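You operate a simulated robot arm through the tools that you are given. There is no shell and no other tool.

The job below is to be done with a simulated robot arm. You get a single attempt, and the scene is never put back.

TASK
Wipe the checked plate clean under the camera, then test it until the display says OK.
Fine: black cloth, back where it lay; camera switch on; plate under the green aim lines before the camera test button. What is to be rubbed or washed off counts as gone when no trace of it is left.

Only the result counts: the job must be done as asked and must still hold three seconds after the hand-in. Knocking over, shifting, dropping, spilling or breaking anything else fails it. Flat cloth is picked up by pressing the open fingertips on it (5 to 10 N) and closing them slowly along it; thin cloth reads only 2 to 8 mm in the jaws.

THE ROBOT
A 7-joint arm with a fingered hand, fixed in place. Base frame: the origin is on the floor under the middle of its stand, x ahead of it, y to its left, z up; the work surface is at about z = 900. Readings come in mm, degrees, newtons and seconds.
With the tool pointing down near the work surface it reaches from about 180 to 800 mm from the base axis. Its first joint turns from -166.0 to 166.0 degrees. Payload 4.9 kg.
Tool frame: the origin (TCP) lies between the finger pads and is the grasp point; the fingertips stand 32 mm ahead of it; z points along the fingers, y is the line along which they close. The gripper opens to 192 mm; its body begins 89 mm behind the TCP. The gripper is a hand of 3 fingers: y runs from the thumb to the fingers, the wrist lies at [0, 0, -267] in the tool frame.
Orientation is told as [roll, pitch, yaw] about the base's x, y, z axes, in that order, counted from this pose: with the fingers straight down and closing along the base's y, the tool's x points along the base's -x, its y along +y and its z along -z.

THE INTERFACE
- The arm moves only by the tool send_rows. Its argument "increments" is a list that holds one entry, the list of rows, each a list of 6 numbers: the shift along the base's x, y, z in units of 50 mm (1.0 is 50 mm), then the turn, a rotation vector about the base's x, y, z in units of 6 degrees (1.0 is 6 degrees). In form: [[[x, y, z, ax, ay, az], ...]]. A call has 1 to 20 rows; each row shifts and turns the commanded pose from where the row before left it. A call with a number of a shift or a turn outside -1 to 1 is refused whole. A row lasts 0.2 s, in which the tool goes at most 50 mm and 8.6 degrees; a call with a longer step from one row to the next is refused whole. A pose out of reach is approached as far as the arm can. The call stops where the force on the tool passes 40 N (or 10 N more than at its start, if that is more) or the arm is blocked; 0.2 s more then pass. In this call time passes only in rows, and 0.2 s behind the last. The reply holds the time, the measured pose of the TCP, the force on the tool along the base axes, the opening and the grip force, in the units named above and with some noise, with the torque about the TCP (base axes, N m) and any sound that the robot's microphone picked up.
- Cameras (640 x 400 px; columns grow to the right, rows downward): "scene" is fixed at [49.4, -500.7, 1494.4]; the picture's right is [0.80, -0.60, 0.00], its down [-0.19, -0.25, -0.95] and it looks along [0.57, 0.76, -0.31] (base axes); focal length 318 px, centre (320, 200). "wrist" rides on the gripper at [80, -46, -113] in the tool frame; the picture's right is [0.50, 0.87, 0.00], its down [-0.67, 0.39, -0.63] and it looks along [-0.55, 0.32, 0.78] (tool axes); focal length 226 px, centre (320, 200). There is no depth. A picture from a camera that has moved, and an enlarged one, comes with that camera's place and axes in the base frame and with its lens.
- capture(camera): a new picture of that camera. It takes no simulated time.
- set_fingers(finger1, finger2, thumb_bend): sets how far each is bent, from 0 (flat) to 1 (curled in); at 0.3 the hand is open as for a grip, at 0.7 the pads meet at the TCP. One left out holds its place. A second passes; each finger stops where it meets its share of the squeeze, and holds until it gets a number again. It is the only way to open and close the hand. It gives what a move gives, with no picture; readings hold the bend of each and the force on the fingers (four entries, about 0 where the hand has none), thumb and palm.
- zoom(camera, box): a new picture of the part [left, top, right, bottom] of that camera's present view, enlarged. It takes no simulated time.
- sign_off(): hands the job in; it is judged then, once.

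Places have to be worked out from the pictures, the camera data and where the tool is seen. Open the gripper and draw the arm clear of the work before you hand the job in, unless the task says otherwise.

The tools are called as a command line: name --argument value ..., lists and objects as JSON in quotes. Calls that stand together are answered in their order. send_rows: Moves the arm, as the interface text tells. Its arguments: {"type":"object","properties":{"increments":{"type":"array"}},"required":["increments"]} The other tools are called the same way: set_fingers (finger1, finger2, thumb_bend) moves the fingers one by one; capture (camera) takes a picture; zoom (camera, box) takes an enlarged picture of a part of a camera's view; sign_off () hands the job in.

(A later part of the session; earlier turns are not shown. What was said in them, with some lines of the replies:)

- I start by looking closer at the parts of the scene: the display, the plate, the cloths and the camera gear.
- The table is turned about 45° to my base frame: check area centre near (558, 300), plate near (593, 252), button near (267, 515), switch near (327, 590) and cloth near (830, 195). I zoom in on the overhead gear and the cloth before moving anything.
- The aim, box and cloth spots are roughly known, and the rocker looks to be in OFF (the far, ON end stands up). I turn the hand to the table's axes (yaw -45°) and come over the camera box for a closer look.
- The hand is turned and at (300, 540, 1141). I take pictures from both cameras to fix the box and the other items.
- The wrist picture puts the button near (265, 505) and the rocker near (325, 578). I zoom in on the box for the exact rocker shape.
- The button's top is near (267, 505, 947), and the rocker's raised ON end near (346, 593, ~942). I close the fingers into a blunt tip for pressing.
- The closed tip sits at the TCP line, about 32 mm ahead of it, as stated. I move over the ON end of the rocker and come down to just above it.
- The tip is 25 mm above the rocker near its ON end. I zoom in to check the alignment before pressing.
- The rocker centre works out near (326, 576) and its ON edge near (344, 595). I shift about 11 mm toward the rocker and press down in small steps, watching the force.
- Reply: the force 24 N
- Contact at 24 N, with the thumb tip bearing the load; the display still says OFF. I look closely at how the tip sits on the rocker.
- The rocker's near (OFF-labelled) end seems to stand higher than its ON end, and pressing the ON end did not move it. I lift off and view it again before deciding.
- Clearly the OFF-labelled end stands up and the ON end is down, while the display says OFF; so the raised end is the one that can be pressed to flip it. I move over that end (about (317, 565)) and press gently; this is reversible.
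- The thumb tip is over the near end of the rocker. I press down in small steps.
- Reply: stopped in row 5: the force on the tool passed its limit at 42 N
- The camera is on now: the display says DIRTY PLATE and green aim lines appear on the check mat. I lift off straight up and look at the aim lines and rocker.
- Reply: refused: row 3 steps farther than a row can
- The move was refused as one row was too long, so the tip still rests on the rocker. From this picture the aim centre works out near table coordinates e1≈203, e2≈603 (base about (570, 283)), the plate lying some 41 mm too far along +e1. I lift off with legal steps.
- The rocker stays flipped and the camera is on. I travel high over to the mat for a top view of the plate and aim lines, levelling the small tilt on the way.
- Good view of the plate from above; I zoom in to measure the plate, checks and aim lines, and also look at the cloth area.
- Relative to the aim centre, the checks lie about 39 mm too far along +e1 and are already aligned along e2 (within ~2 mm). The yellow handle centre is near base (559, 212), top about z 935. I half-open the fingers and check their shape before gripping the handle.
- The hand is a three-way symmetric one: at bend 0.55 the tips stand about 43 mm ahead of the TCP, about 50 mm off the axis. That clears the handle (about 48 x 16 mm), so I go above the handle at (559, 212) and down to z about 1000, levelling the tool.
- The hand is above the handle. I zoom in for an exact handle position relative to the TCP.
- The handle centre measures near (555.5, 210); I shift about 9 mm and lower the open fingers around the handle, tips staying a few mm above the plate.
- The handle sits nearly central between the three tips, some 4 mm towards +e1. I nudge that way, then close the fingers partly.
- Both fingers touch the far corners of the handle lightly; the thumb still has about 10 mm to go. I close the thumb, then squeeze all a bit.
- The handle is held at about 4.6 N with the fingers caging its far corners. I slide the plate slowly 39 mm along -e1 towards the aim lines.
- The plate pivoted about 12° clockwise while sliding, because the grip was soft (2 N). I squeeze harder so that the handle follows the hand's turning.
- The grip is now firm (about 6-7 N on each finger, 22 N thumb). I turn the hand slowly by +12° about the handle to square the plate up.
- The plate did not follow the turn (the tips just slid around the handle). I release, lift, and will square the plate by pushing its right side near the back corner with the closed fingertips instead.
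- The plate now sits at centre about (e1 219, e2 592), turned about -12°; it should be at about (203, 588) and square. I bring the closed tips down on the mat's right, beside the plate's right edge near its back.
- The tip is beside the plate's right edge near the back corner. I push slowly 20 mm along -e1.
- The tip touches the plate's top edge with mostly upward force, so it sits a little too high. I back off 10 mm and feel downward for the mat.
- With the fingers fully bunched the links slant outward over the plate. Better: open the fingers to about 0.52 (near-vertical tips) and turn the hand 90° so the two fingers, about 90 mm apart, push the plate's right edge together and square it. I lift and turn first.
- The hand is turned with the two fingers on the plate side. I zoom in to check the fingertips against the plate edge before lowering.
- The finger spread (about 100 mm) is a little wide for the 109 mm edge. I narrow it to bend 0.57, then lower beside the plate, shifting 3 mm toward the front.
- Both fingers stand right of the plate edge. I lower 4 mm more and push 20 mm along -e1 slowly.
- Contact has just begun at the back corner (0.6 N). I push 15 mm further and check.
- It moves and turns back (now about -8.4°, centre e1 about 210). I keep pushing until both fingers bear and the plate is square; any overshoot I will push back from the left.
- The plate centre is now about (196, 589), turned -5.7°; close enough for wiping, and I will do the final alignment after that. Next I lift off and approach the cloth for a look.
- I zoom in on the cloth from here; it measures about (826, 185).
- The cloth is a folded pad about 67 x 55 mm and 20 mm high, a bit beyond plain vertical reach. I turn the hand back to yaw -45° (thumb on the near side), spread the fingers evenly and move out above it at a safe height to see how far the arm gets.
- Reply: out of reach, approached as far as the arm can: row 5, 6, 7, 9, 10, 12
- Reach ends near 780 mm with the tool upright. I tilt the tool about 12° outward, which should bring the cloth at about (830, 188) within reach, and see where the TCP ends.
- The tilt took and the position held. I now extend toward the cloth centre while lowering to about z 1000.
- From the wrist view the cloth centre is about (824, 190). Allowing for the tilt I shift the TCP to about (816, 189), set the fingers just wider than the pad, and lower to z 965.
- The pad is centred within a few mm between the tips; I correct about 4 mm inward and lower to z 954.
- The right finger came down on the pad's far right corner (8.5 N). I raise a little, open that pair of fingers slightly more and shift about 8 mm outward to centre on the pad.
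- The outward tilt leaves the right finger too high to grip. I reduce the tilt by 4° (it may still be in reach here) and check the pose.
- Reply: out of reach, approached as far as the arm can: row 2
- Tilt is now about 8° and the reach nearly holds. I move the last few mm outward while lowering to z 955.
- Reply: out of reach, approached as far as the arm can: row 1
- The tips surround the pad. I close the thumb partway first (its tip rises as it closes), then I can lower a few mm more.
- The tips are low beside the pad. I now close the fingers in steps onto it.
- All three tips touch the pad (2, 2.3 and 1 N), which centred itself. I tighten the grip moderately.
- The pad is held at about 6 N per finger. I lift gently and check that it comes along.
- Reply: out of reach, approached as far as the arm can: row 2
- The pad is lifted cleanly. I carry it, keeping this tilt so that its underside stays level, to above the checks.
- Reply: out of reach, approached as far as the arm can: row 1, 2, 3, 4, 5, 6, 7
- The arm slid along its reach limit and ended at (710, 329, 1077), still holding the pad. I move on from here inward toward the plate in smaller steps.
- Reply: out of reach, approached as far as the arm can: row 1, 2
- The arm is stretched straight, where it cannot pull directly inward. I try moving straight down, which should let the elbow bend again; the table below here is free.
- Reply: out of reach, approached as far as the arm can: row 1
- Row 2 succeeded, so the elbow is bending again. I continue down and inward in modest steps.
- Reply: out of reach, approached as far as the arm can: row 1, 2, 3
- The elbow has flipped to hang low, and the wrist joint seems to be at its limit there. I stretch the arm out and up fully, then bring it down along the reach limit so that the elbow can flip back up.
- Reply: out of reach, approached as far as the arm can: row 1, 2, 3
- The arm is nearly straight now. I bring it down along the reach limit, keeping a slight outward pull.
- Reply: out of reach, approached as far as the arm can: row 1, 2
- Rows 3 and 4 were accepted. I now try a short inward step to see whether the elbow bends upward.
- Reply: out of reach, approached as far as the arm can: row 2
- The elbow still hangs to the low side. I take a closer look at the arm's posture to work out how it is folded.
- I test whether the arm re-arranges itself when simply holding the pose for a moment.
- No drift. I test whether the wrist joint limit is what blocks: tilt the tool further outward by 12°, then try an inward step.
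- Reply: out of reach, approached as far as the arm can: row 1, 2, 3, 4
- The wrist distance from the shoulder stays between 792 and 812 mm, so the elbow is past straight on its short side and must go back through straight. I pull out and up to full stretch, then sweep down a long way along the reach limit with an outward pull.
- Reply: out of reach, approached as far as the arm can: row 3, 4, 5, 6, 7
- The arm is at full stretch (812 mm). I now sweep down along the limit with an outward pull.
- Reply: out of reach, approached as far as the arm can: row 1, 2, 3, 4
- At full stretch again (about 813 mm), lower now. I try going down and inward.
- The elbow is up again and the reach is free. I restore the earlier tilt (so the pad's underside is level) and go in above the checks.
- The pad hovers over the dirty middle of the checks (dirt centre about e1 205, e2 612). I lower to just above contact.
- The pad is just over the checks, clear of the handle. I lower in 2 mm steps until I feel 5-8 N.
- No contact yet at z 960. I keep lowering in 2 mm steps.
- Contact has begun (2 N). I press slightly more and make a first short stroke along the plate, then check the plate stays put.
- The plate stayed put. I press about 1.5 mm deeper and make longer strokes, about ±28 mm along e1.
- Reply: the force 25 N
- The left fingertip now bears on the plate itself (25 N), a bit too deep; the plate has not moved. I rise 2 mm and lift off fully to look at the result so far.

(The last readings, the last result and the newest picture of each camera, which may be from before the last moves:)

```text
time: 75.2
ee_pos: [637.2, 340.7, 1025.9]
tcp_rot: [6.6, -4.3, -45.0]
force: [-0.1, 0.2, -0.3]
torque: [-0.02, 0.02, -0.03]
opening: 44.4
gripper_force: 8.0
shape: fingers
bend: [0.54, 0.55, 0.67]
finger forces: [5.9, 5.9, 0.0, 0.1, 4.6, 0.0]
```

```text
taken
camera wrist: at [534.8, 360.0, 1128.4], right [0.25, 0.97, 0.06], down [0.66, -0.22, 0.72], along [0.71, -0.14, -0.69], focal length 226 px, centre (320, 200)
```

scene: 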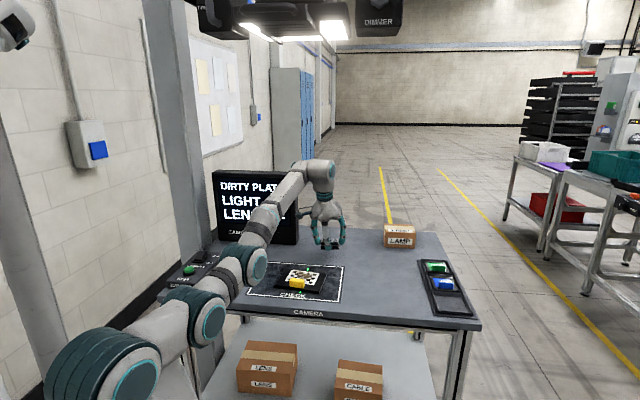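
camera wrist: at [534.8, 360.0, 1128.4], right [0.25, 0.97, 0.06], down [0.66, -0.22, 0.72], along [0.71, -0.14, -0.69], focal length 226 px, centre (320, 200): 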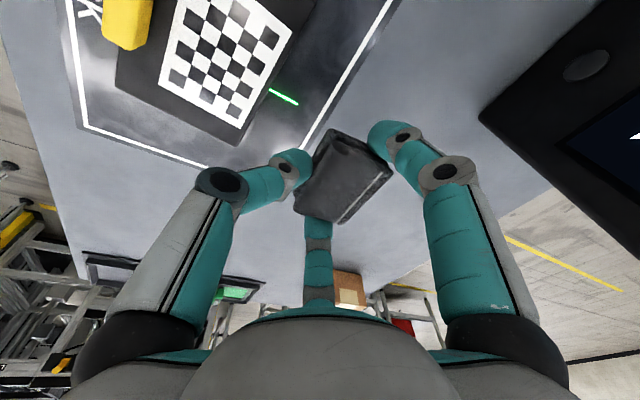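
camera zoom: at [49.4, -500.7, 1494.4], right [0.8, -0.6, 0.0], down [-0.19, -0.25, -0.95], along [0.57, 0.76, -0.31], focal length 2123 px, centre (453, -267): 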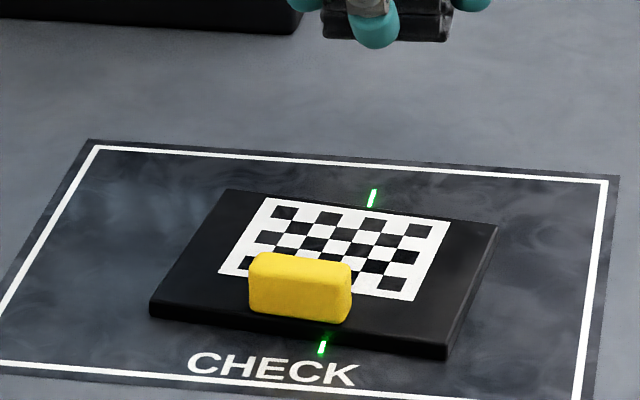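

The checks look clean. I zoom in closely to make sure no trace is left, and read the display.

zoom --camera "wrist" --box '[150, 0, 310, 140]'

zoom --camera "scene" --box '[285, 260, 325, 285]'

capture --camera "scene"

```text
2.86 times, centred on (230, 70) of wrist
camera zoom: at [534.8, 360.0, 1128.4], right [0.25, 0.97, 0.06], down [0.66, -0.22, 0.72], along [0.71, -0.14, -0.69], focal length 646 px, centre (577, 571)
```

zoom: 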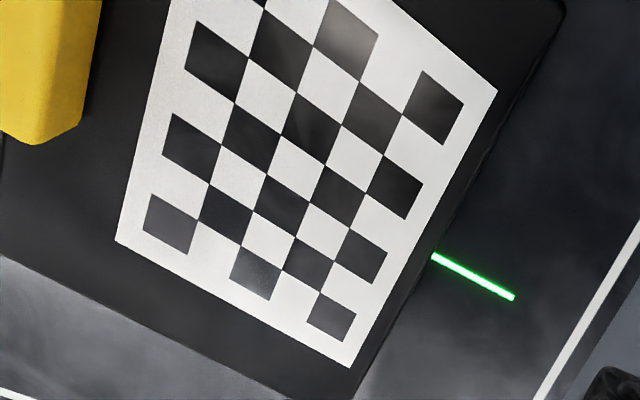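

```text
16.00 times, centred on (305, 272) of scene
camera zoom: at [49.4, -500.7, 1494.4], right [0.8, -0.6, 0.0], down [-0.19, -0.25, -0.95], along [0.57, 0.76, -0.31], focal length 5094 px, centre (560, -960)
```

zoom: 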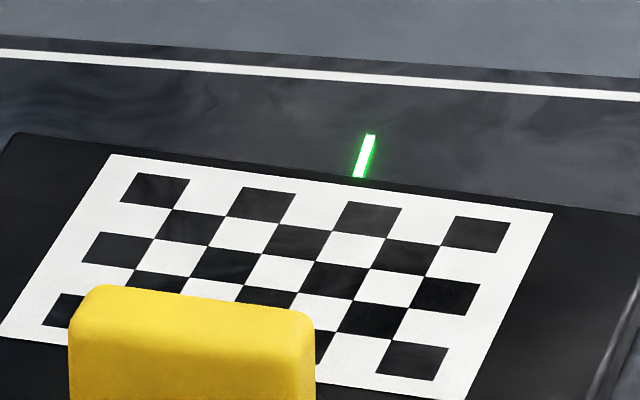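

```text
taken
```

scene: 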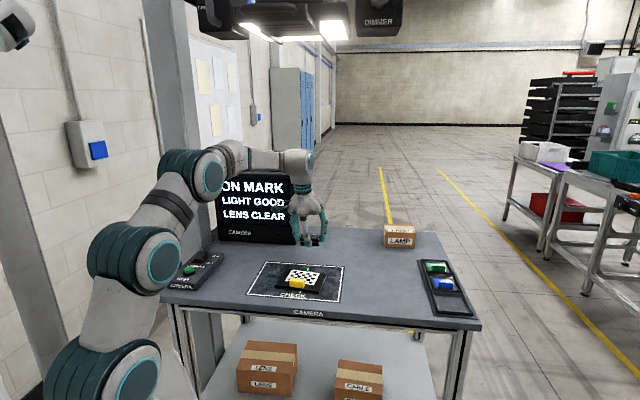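

The plate is clean and the display has changed. I read it closely.

zoom --camera "scene" --box '[205, 160, 305, 250]'

```text
4.44 times, centred on (255, 205) of scene
camera zoom: at [49.4, -500.7, 1494.4], right [0.8, -0.6, 0.0], down [-0.19, -0.25, -0.95], along [0.57, 0.76, -0.31], focal length 1415 px, centre (609, 178)
```

zoom: 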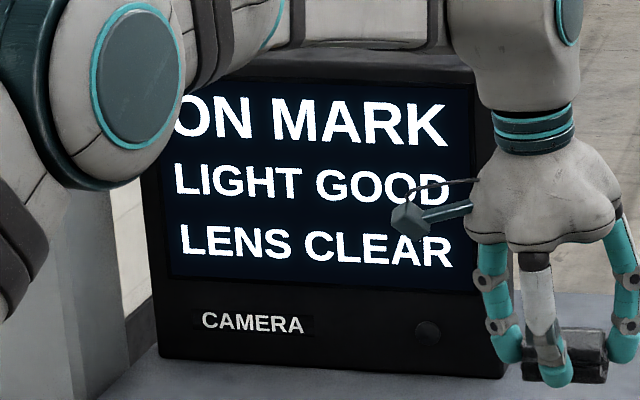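

The display reads ON MARK, LIGHT GOOD, LENS CLEAR, so the plate lies right as it is. Next I bring the cloth back to its original spot near (824, 190), with 3° more tilt to stay off full stretch.

send_rows --increments '[[[0.5, -0.5, -0.12, 0.107, -0.49, 0], [0.55, -0.52, -0.12, 0, 0, 0], [0.55, -0.52, -0.12, 0, 0, 0], [0.55, -0.52, -0.12, 0, 0, 0], [0.55, -0.52, -0.12, 0, 0, 0], [0.5, -0.5, -0.12, 0, 0, 0]]]'

capture --camera "wrist"

zoom --camera "scene" --box '[346, 220, 410, 280]'

```text
time: 76.6
ee_pos: [799.3, 188.8, 989.2]
tcp_rot: [9.2, -5.9, -45.2]
force: [-0.1, -0.1, 0.7]
torque: [0.0, -0.02, 0.03]
opening: 44.2
gripper_force: 8.1
shape: fingers
bend: [0.54, 0.55, 0.67]
finger forces: [5.9, 6.0, 0.1, 0.0, 4.4, 0.0]
```

```text
taken
camera wrist: at [691.1, 207.5, 1085.8], right [0.25, 0.97, 0.09], down [0.62, -0.23, 0.75], along [0.74, -0.13, -0.66], focal length 226 px, centre (320, 200)
```

wrist: 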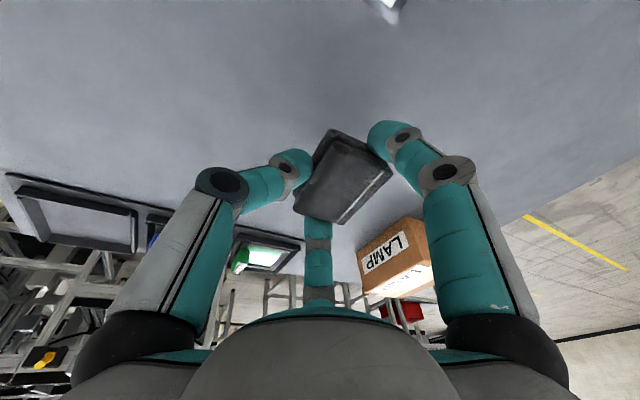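

```text
6.67 times, centred on (378, 250) of scene
camera zoom: at [49.4, -500.7, 1494.4], right [0.8, -0.6, 0.0], down [-0.19, -0.25, -0.95], along [0.57, 0.76, -0.31], focal length 2123 px, centre (-67, -133)
```

zoom: 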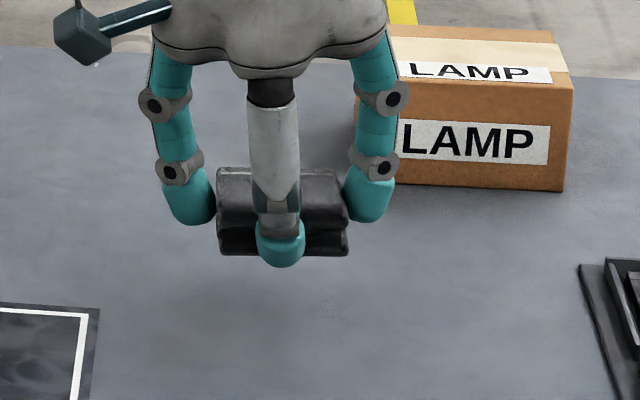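

No limit reached. I move over the original spot and lower to just above the table, then compare with the first picture.

send_rows --increments '[[[0.177, -0.095, -0.35, 0, 0, 0], [0.177, -0.095, -0.3, 0, 0, 0]]]'

zoom --camera "scene" --box '[350, 240, 406, 280]'

zoom --camera "wrist" --box '[230, 80, 430, 250]'

```text
time: 77.2
ee_pos: [818.4, 180.3, 957.2]
tcp_rot: [9.3, -5.9, -45.3]
force: [0.5, -0.1, 0.0]
torque: [-0.04, 0.01, -0.02]
opening: 44.3
gripper_force: 7.9
shape: fingers
bend: [0.54, 0.55, 0.67]
finger forces: [5.9, 5.8, 0.0, 0.0, 4.4, 0.0]
```

```text
10.00 times, centred on (378, 260) of scene
camera zoom: at [49.4, -500.7, 1494.4], right [0.8, -0.6, 0.0], down [-0.19, -0.25, -0.95], along [0.57, 0.76, -0.31], focal length 3184 px, centre (-260, -400)
```

zoom: 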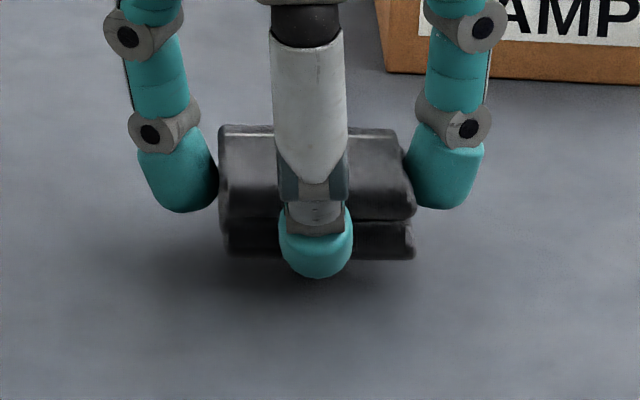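

```text
2.35 times, centred on (330, 165) of wrist
camera zoom: at [710.2, 197.5, 1053.7], right [0.25, 0.96, 0.09], down [0.62, -0.23, 0.75], along [0.74, -0.13, -0.66], focal length 532 px, centre (296, 282)
```

zoom: 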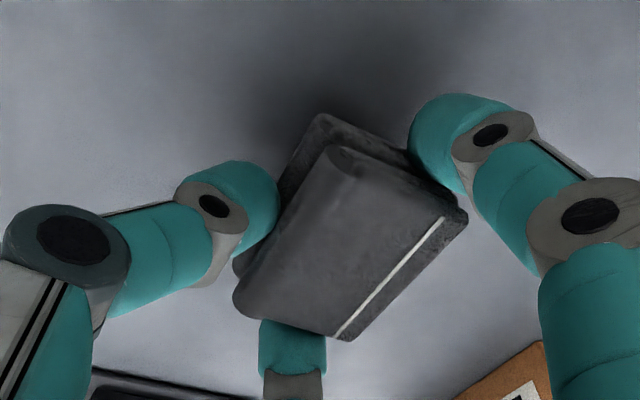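

Compared with the first picture, the pad needs to come about 5 mm nearer and turn about 7° clockwise. I correct that while still above the table.

send_rows --increments '[[[-0.05, -0.025, 0, 0, 0, -0.567], [-0.05, -0.025, 0, 0, 0, -0.567], [0, 0, -0.1, 0, 0, 0]]]'

zoom --camera "scene" --box '[350, 240, 406, 280]'

```text
time: 78.0
ee_pos: [808.9, 177.7, 952.6]
tcp_rot: [9.2, -5.8, -52.1]
force: [0.8, 0.3, -0.1]
torque: [0.02, 0.03, 0.0]
opening: 44.2
gripper_force: 7.5
shape: fingers
bend: [0.54, 0.55, 0.67]
finger forces: [5.9, 5.9, 0.0, 0.0, 4.4, 0.1]
```

```text
10.00 times, centred on (378, 260) of scene
camera zoom: at [49.4, -500.7, 1494.4], right [0.8, -0.6, 0.0], down [-0.19, -0.25, -0.95], along [0.57, 0.76, -0.31], focal length 3184 px, centre (-260, -400)
```

zoom: 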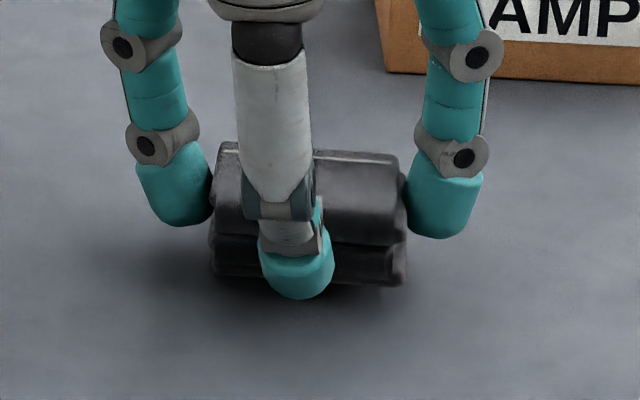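

The angle and depth now match. I shift 3 mm to the right (e1) and lower gently onto the table.

send_rows --increments '[[[0.044, -0.044, 0, 0, 0, 0], [0, 0, -0.06, 0, 0, 0], [0, 0, -0.04, 0, 0, 0], [0, 0, -0.04, 0, 0, 0]]]'

zoom --camera "scene" --box '[350, 240, 406, 280]'

```text
time: 79.0
ee_pos: [811.6, 177.2, 946.3]
tcp_rot: [9.2, -5.8, -52.1]
force: [0.0, -0.1, -0.8]
torque: [0.01, 0.0, 0.03]
opening: 44.0
gripper_force: 8.1
shape: fingers
bend: [0.54, 0.55, 0.67]
finger forces: [5.9, 6.0, 0.0, 0.0, 4.5, 0.0]
```

```text
10.00 times, centred on (378, 260) of scene
camera zoom: at [49.4, -500.7, 1494.4], right [0.8, -0.6, 0.0], down [-0.19, -0.25, -0.95], along [0.57, 0.76, -0.31], focal length 3184 px, centre (-260, -400)
```

zoom: 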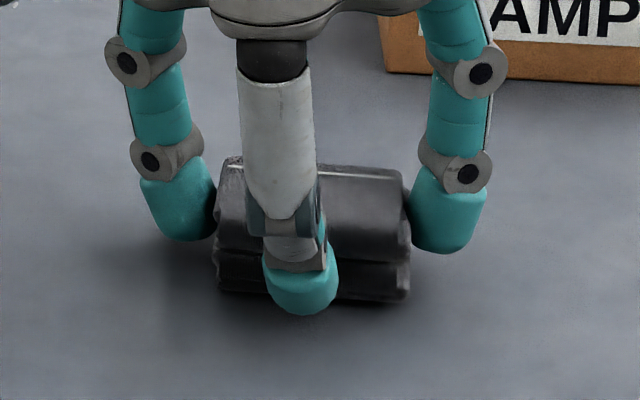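

The pad is within about 2 mm of the table. I lower the last bit until contact is felt.

send_rows --increments '[[[0.02, -0.02, -0.03, 0, 0, 0], [0, 0, -0.03, 0, 0, 0]]]'

zoom --camera "scene" --box '[350, 240, 406, 280]'

```text
time: 79.6
ee_pos: [811.6, 175.6, 943.9]
tcp_rot: [9.1, -5.8, -52.1]
force: [0.3, -0.5, -0.1]
torque: [0.01, 0.0, 0.03]
opening: 44.5
gripper_force: 8.1
shape: fingers
bend: [0.54, 0.55, 0.67]
finger forces: [5.8, 5.9, 0.0, 0.0, 4.5, 0.0]
```

```text
10.00 times, centred on (378, 260) of scene
camera zoom: at [49.4, -500.7, 1494.4], right [0.8, -0.6, 0.0], down [-0.19, -0.25, -0.95], along [0.57, 0.76, -0.31], focal length 3184 px, centre (-260, -400)
```

zoom: 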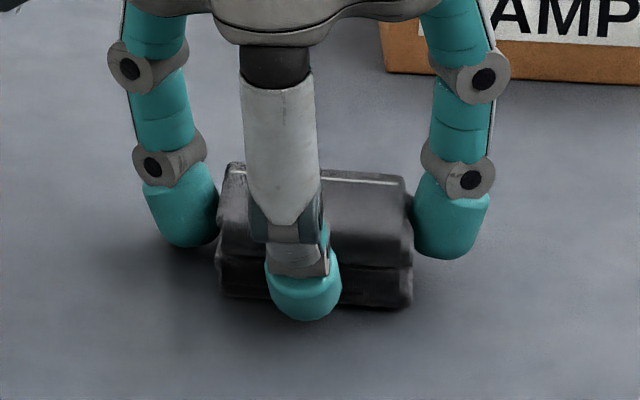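

The pad's outline now matches its first place in the picture (bottom corners at (222, 295)/(411, 307) versus (225, 293)/(410, 307)). I release the two fingers first.

set_fingers --finger1 0.5 --finger2 0.5 --thumb_bend 0.64

zoom --camera "scene" --box '[350, 240, 406, 280]'

zoom --camera "wrist" --box '[230, 80, 430, 250]'

```text
time: 80.6
ee_pos: [812.0, 175.6, 944.6]
tcp_rot: [9.2, -5.8, -52.1]
force: [-0.3, -0.3, -0.5]
torque: [0.02, -0.01, 0.0]
opening: 56.4
gripper_force: 0.0
shape: fingers
bend: [0.5, 0.5, 0.64]
finger forces: [0.0, 0.1, 0.0, 0.0, 0.1, 0.1]
```

```text
10.00 times, centred on (378, 260) of scene
camera zoom: at [49.4, -500.7, 1494.4], right [0.8, -0.6, 0.0], down [-0.19, -0.25, -0.95], along [0.57, 0.76, -0.31], focal length 3184 px, centre (-260, -400)
```

zoom: 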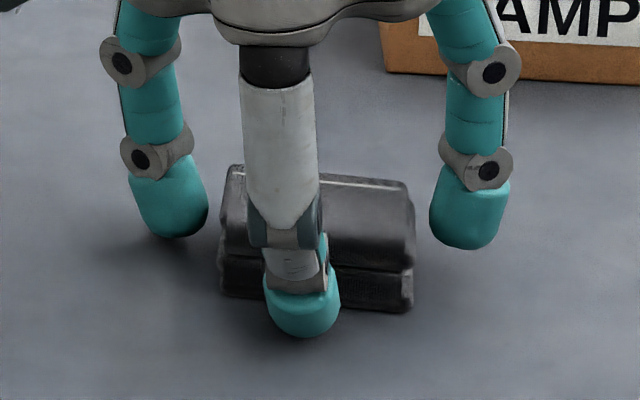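

```text
2.35 times, centred on (330, 165) of wrist
camera zoom: at [707.1, 206.1, 1041.1], right [0.36, 0.93, 0.09], down [0.59, -0.3, 0.75], along [0.72, -0.22, -0.66], focal length 532 px, centre (296, 282)
```

zoom: 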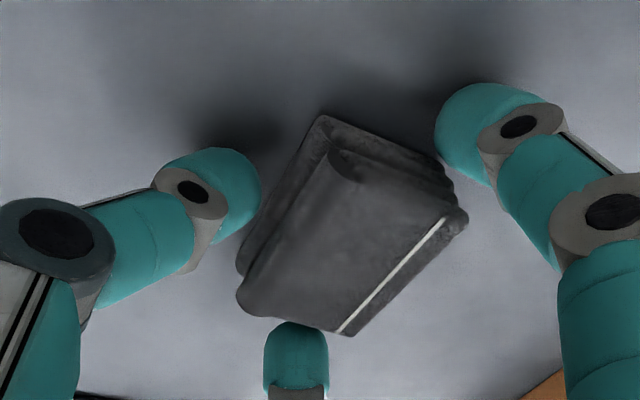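

Released; the pad lies within 1-2 mm of its first position. I open the fingers slightly more, then rise straight up and come inward without full stretch.

set_fingers --finger1 0.46 --finger2 0.46 --thumb_bend 0.62

send_rows --increments '[[[0, 0, 0.2, 0, 0, 0], [0, 0, 0.3, 0, 0, 0], [-0.1, -0.02, 0.4, 0, 0, 0], [-0.6, 0, 0.3, 0, 0, 0], [-0.8, 0, 0.2, 0, 0, 0]]]'

zoom --camera "scene" --box '[350, 240, 406, 280]'

capture --camera "scene"

```text
time: 81.6
ee_pos: [812.3, 175.4, 945.2]
tcp_rot: [9.2, -5.8, -52.2]
force: [0.0, 0.9, -0.1]
torque: [0.03, 0.0, -0.02]
opening: 69.0
gripper_force: 0.0
shape: fingers
bend: [0.46, 0.46, 0.62]
finger forces: [0.1, 0.0, 0.1, 0.0, 0.0, 0.0]
```

```text
time: 82.8
ee_pos: [735.1, 175.3, 1012.1]
tcp_rot: [9.1, -5.8, -52.1]
force: [-0.2, -1.9, -1.6]
torque: [0.03, -0.01, 0.01]
opening: 69.2
gripper_force: 0.2
shape: fingers
bend: [0.46, 0.46, 0.62]
finger forces: [0.1, 0.0, 0.1, 0.1, 0.1, 0.0]
```

```text
10.00 times, centred on (378, 260) of scene
camera zoom: at [49.4, -500.7, 1494.4], right [0.8, -0.6, 0.0], down [-0.19, -0.25, -0.95], along [0.57, 0.76, -0.31], focal length 3184 px, centre (-260, -400)
```

zoom: 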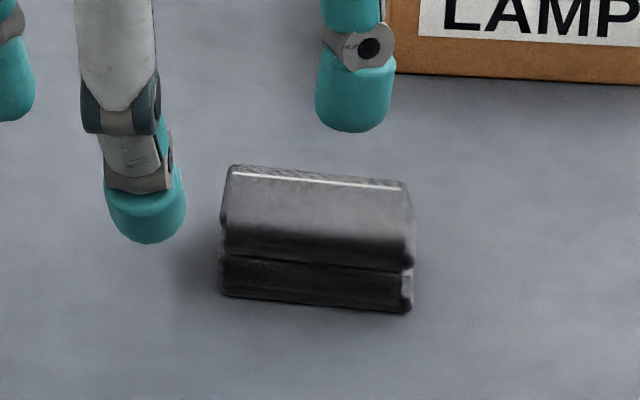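

```text
taken
```

scene: 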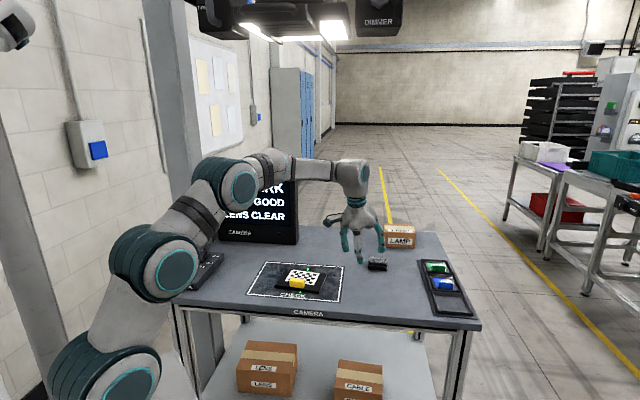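

The cloth lies as at first. Now I level the tool and travel high over to the TEST button near (267, 505).

send_rows --increments '[[[-0.6, 0.2, 0.5, -0.194, 0.879, 0], [-0.6, 0.2, 0.5, -0.194, 0.879, 0], [-0.742, 0.564, 0.105, 0, 0, 0.1], [-0.742, 0.564, 0.105, 0, 0, 0.1], [-0.742, 0.564, 0.105, 0, 0, 0.1], [-0.742, 0.564, 0.105, 0, 0, 0.1], [-0.742, 0.564, 0.105, 0, 0, 0.1], [-0.742, 0.564, 0.105, 0, 0, 0.1], [-0.742, 0.564, 0.105, 0, 0, 0.1], [-0.742, 0.564, 0.105, 0, 0, 0.1], [-0.742, 0.564, 0.105, 0, 0, 0.1], [-0.742, 0.564, 0.105, 0, 0, 0.1], [-0.742, 0.564, 0.105, 0, 0, 0.1]]]'

set_fingers --finger1 0.7 --finger2 0.7 --thumb_bend 0.7

capture --camera "wrist"

capture --camera "scene"

```text
time: 85.6
ee_pos: [265.6, 503.2, 1124.9]
tcp_rot: [-0.5, -1.1, -44.9]
force: [-0.2, 0.1, 0.7]
torque: [-0.02, -0.05, 0.03]
opening: 69.1
gripper_force: 0.0
shape: fingers
bend: [0.46, 0.46, 0.62]
finger forces: [0.0, 0.1, 0.0, 0.0, 0.0, 0.0]
```

```text
time: 86.6
ee_pos: [266.2, 502.5, 1125.0]
tcp_rot: [-0.6, -1.1, -44.9]
force: [-0.9, -0.5, 0.8]
torque: [-0.03, 0.02, -0.01]
opening: 3.3
gripper_force: 0.1
shape: fingers
bend: [0.69, 0.69, 0.7]
finger forces: [0.1, 0.0, 0.1, 0.0, 0.0, 0.0]
```

```text
taken
camera wrist: at [177.4, 527.9, 1237.4], right [0.26, 0.97, -0.02], down [0.75, -0.19, 0.64], along [0.62, -0.18, -0.77], focal length 226 px, centre (320, 200)
```

wrist: 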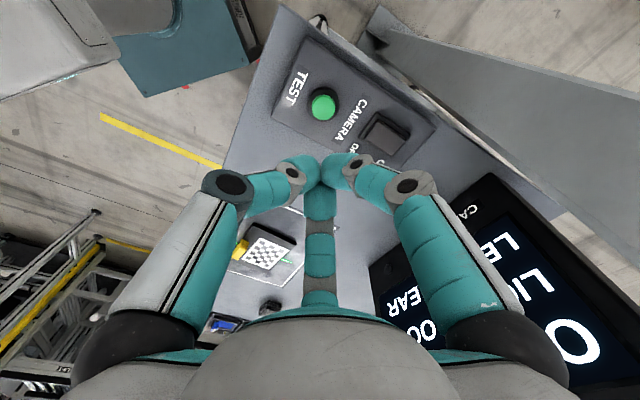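

```text
taken
```

scene: 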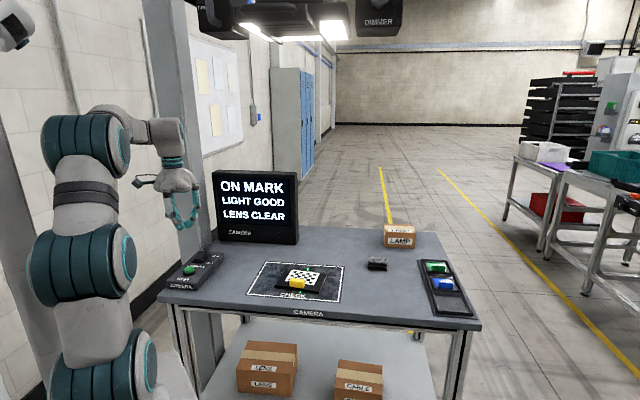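

The display shows ON MARK, LIGHT GOOD, LENS CLEAR, and the tip is over the button (about (264, 503)). I lower to just above it.

send_rows --increments '[[[0, 0.02, -0.8, 0.1, 0.18, 0], [0, 0, -0.8, 0, 0, 0], [0, 0, -0.7, 0, 0, 0], [0, 0, -0.3, 0, 0, 0]]]'

zoom --camera "scene" --box '[160, 230, 230, 295]'

zoom --camera "wrist" --box '[240, 80, 400, 220]'

```text
time: 87.6
ee_pos: [268.8, 503.0, 990.9]
tcp_rot: [-1.0, 0.1, -44.8]
force: [0.3, 0.0, 0.4]
torque: [-0.05, 0.01, -0.02]
opening: 2.9
gripper_force: 0.0
shape: fingers
bend: [0.69, 0.69, 0.7]
finger forces: [0.1, 0.1, 0.0, 0.0, 0.1, 0.0]
```

```text
6.15 times, centred on (195, 262) of scene
camera zoom: at [49.4, -500.7, 1494.4], right [0.8, -0.6, 0.0], down [-0.19, -0.25, -0.95], along [0.57, 0.76, -0.31], focal length 1959 px, centre (1089, -185)
```

zoom: 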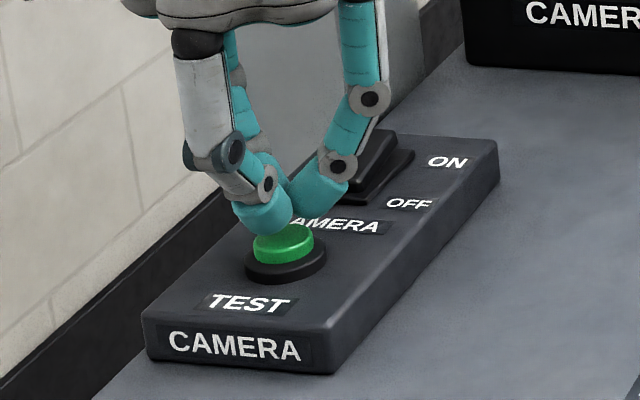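

```text
2.86 times, centred on (320, 150) of wrist
camera zoom: at [181.7, 527.9, 1106.0], right [0.26, 0.97, -0.01], down [0.76, -0.19, 0.62], along [0.6, -0.17, -0.78], focal length 646 px, centre (320, 343)
```

zoom: 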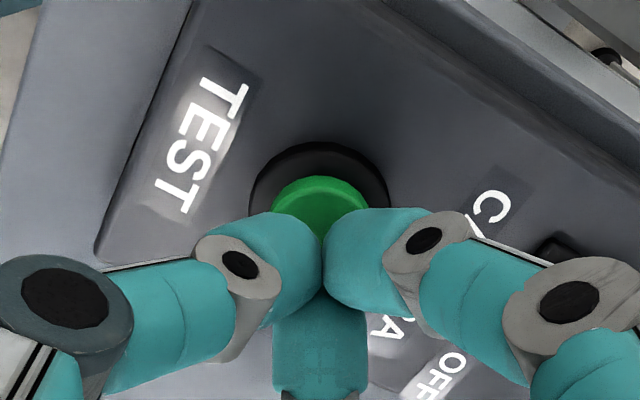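

The button centre measures (261, 504), so I shift 6 mm and press down in small steps.

send_rows --increments '[[[-0.12, 0.02, 0, 0, 0, 0], [0, 0, -0.16, 0, 0, 0], [0, 0, -0.1, 0, 0, 0], [0, 0, -0.08, 0, 0, 0]]]'

zoom --camera "scene" --box '[160, 160, 310, 295]'

```text
time: 88.6
ee_pos: [263.1, 507.1, 974.3]
tcp_rot: [-0.7, 0.1, -44.9]
force: [-0.5, 0.3, 3.9]
torque: [0.02, 0.03, 0.0]
opening: 2.9
gripper_force: 2.9
shape: fingers
bend: [0.7, 0.7, 0.7]
finger forces: [2.8, 3.0, 0.1, 0.1, 0.0, 0.1]
heard: click
```

```text
2.96 times, centred on (235, 228) of scene
camera zoom: at [49.4, -500.7, 1494.4], right [0.8, -0.6, 0.0], down [-0.19, -0.25, -0.95], along [0.57, 0.76, -0.31], focal length 943 px, centre (572, 118)
```

zoom: 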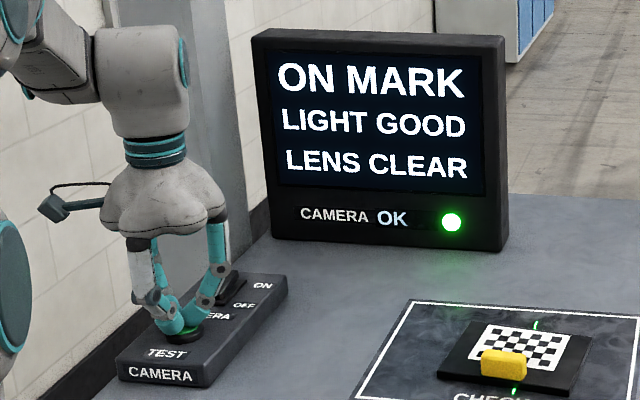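

A click was heard and the monitor now shows "OK" with a green lamp. I lift off straight up and check that it holds.

send_rows --increments '[[[0, 0, 0.3, 0, 0, 0], [0, 0, 0.8, 0, 0, 0], [0, 0, 0.8, 0, 0, 0], [0, 0, 0.8, 0, 0, 0]]]'

zoom --camera "scene" --box '[160, 160, 310, 295]'

```text
time: 89.6
ee_pos: [262.4, 504.8, 1111.1]
tcp_rot: [-1.0, 0.2, -44.8]
force: [-0.4, -0.6, -0.8]
torque: [-0.02, 0.01, 0.0]
opening: 3.2
gripper_force: 0.1
shape: fingers
bend: [0.69, 0.7, 0.7]
finger forces: [0.0, 0.1, 0.0, 0.0, 0.0, 0.0]
```

```text
2.96 times, centred on (235, 228) of scene
camera zoom: at [49.4, -500.7, 1494.4], right [0.8, -0.6, 0.0], down [-0.19, -0.25, -0.95], along [0.57, 0.76, -0.31], focal length 943 px, centre (572, 118)
```

zoom: 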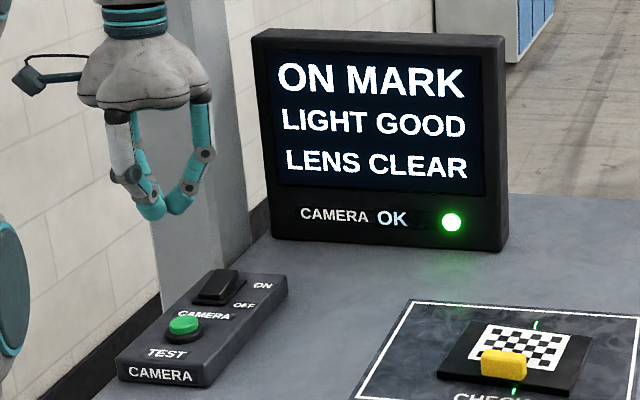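

OK stays lit. I retreat to the starting area, open the hand and check the whole scene once more.

send_rows --increments '[[[0, -0.2, 0.6, 0.1, 0, 0], [0.3, -0.5, 0.6, 0, 0, 0], [0.4, -0.5, 0.4, 0, 0, 0]]]'

set_fingers --finger1 0.3 --finger2 0.3 --thumb_bend 0.3

capture --camera "scene"

zoom --camera "scene" --box '[350, 240, 406, 280]'

zoom --camera "scene" --box '[240, 240, 352, 310]'

zoom --camera "scene" --box '[360, 220, 500, 330]'

```text
time: 90.4
ee_pos: [299.0, 445.6, 1189.7]
tcp_rot: [-0.5, 0.5, -44.9]
force: [0.3, -0.2, -0.7]
torque: [0.04, 0.0, 0.02]
opening: 2.9
gripper_force: 0.1
shape: fingers
bend: [0.69, 0.7, 0.7]
finger forces: [0.0, 0.0, 0.0, 0.0, 0.0, 0.0]
```

```text
time: 91.4
ee_pos: [298.6, 446.4, 1190.1]
tcp_rot: [-0.5, 0.5, -44.9]
force: [-0.4, 0.5, 0.1]
torque: [-0.03, 0.01, -0.03]
opening: 167.4
gripper_force: 0.1
shape: fingers
bend: [0.3, 0.3, 0.3]
finger forces: [0.0, 0.1, 0.0, 0.1, 0.1, 0.0]
```

```text
taken
```

scene: 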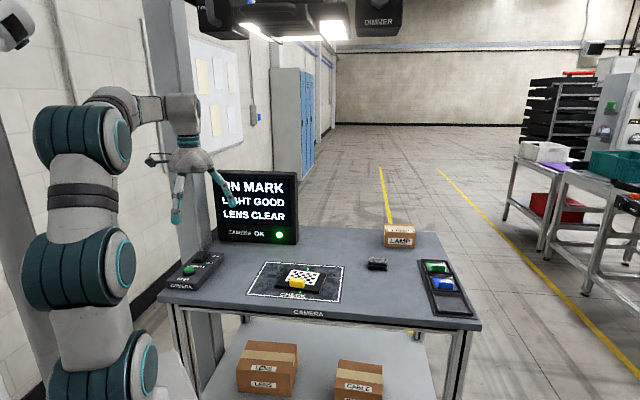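

```text
10.00 times, centred on (378, 260) of scene
camera zoom: at [49.4, -500.7, 1494.4], right [0.8, -0.6, 0.0], down [-0.19, -0.25, -0.95], along [0.57, 0.76, -0.31], focal length 3184 px, centre (-260, -400)
```

zoom: 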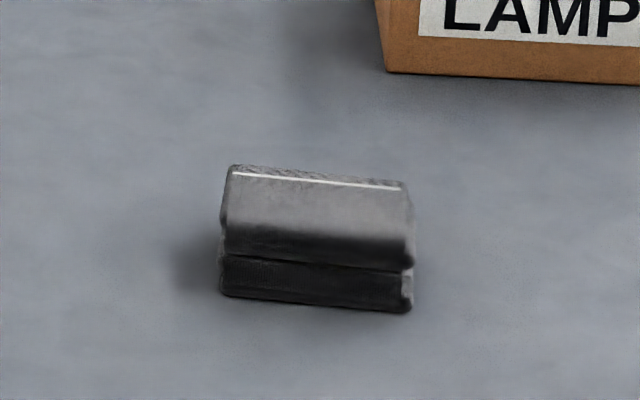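

```text
5.71 times, centred on (296, 275) of scene
camera zoom: at [49.4, -500.7, 1494.4], right [0.8, -0.6, 0.0], down [-0.19, -0.25, -0.95], along [0.57, 0.76, -0.31], focal length 1819 px, centre (457, -229)
```

zoom: 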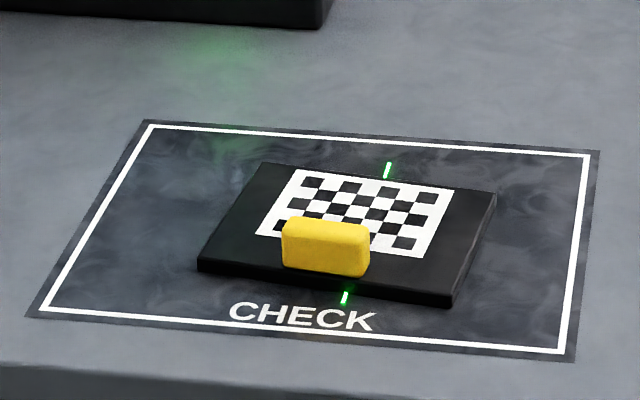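

```text
3.64 times, centred on (430, 275) of scene
camera zoom: at [49.4, -500.7, 1494.4], right [0.8, -0.6, 0.0], down [-0.19, -0.25, -0.95], along [0.57, 0.76, -0.31], focal length 1158 px, centre (-80, -73)
```

zoom: 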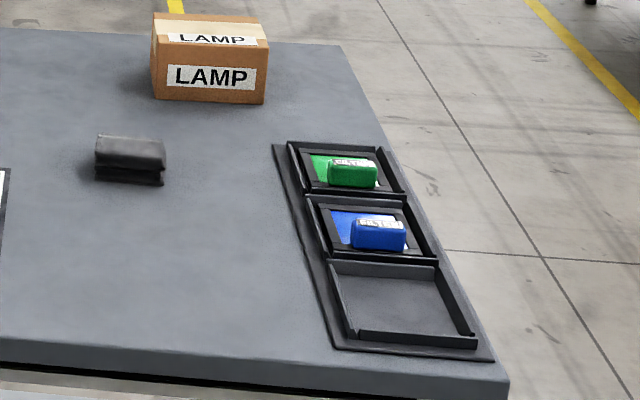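

The plate is clean and on the mark, the display shows OK with its lamp lit, and the camera switch is on. The cloth lies where it was, the other items look untouched, and the hand is open and clear, so I hand the job in.

sign_off

```text
The job is handed in.
```

The checked plate is clean, and after one press of the test button the monitor shows OK with its green lamp lit. OK was still lit a couple of seconds later, when I handed the job in.

- **Plate:** no dirt shows on the checks in close-up. It sits under the green aim lines, turned about 6° off square with its centre about 6 mm off the aim centre. The display read ON MARK, LIGHT GOOD and LENS CLEAR before I pressed test.
- **Camera switch:** it is on. Pressing the end labelled ON did nothing, because that end was already down. Pressing the raised end labelled OFF is what turned the camera on.
- **Cloth:** it is back where it lay, within about 1–2 mm of its place in the first picture.
- **Other items:** the lamp box and the filters look untouched in the last pictures. The hand is open and clear of the work.

While wiping, one fingertip pressed directly on the plate at about 25 N for a moment. The plate did not move and shows no mark.
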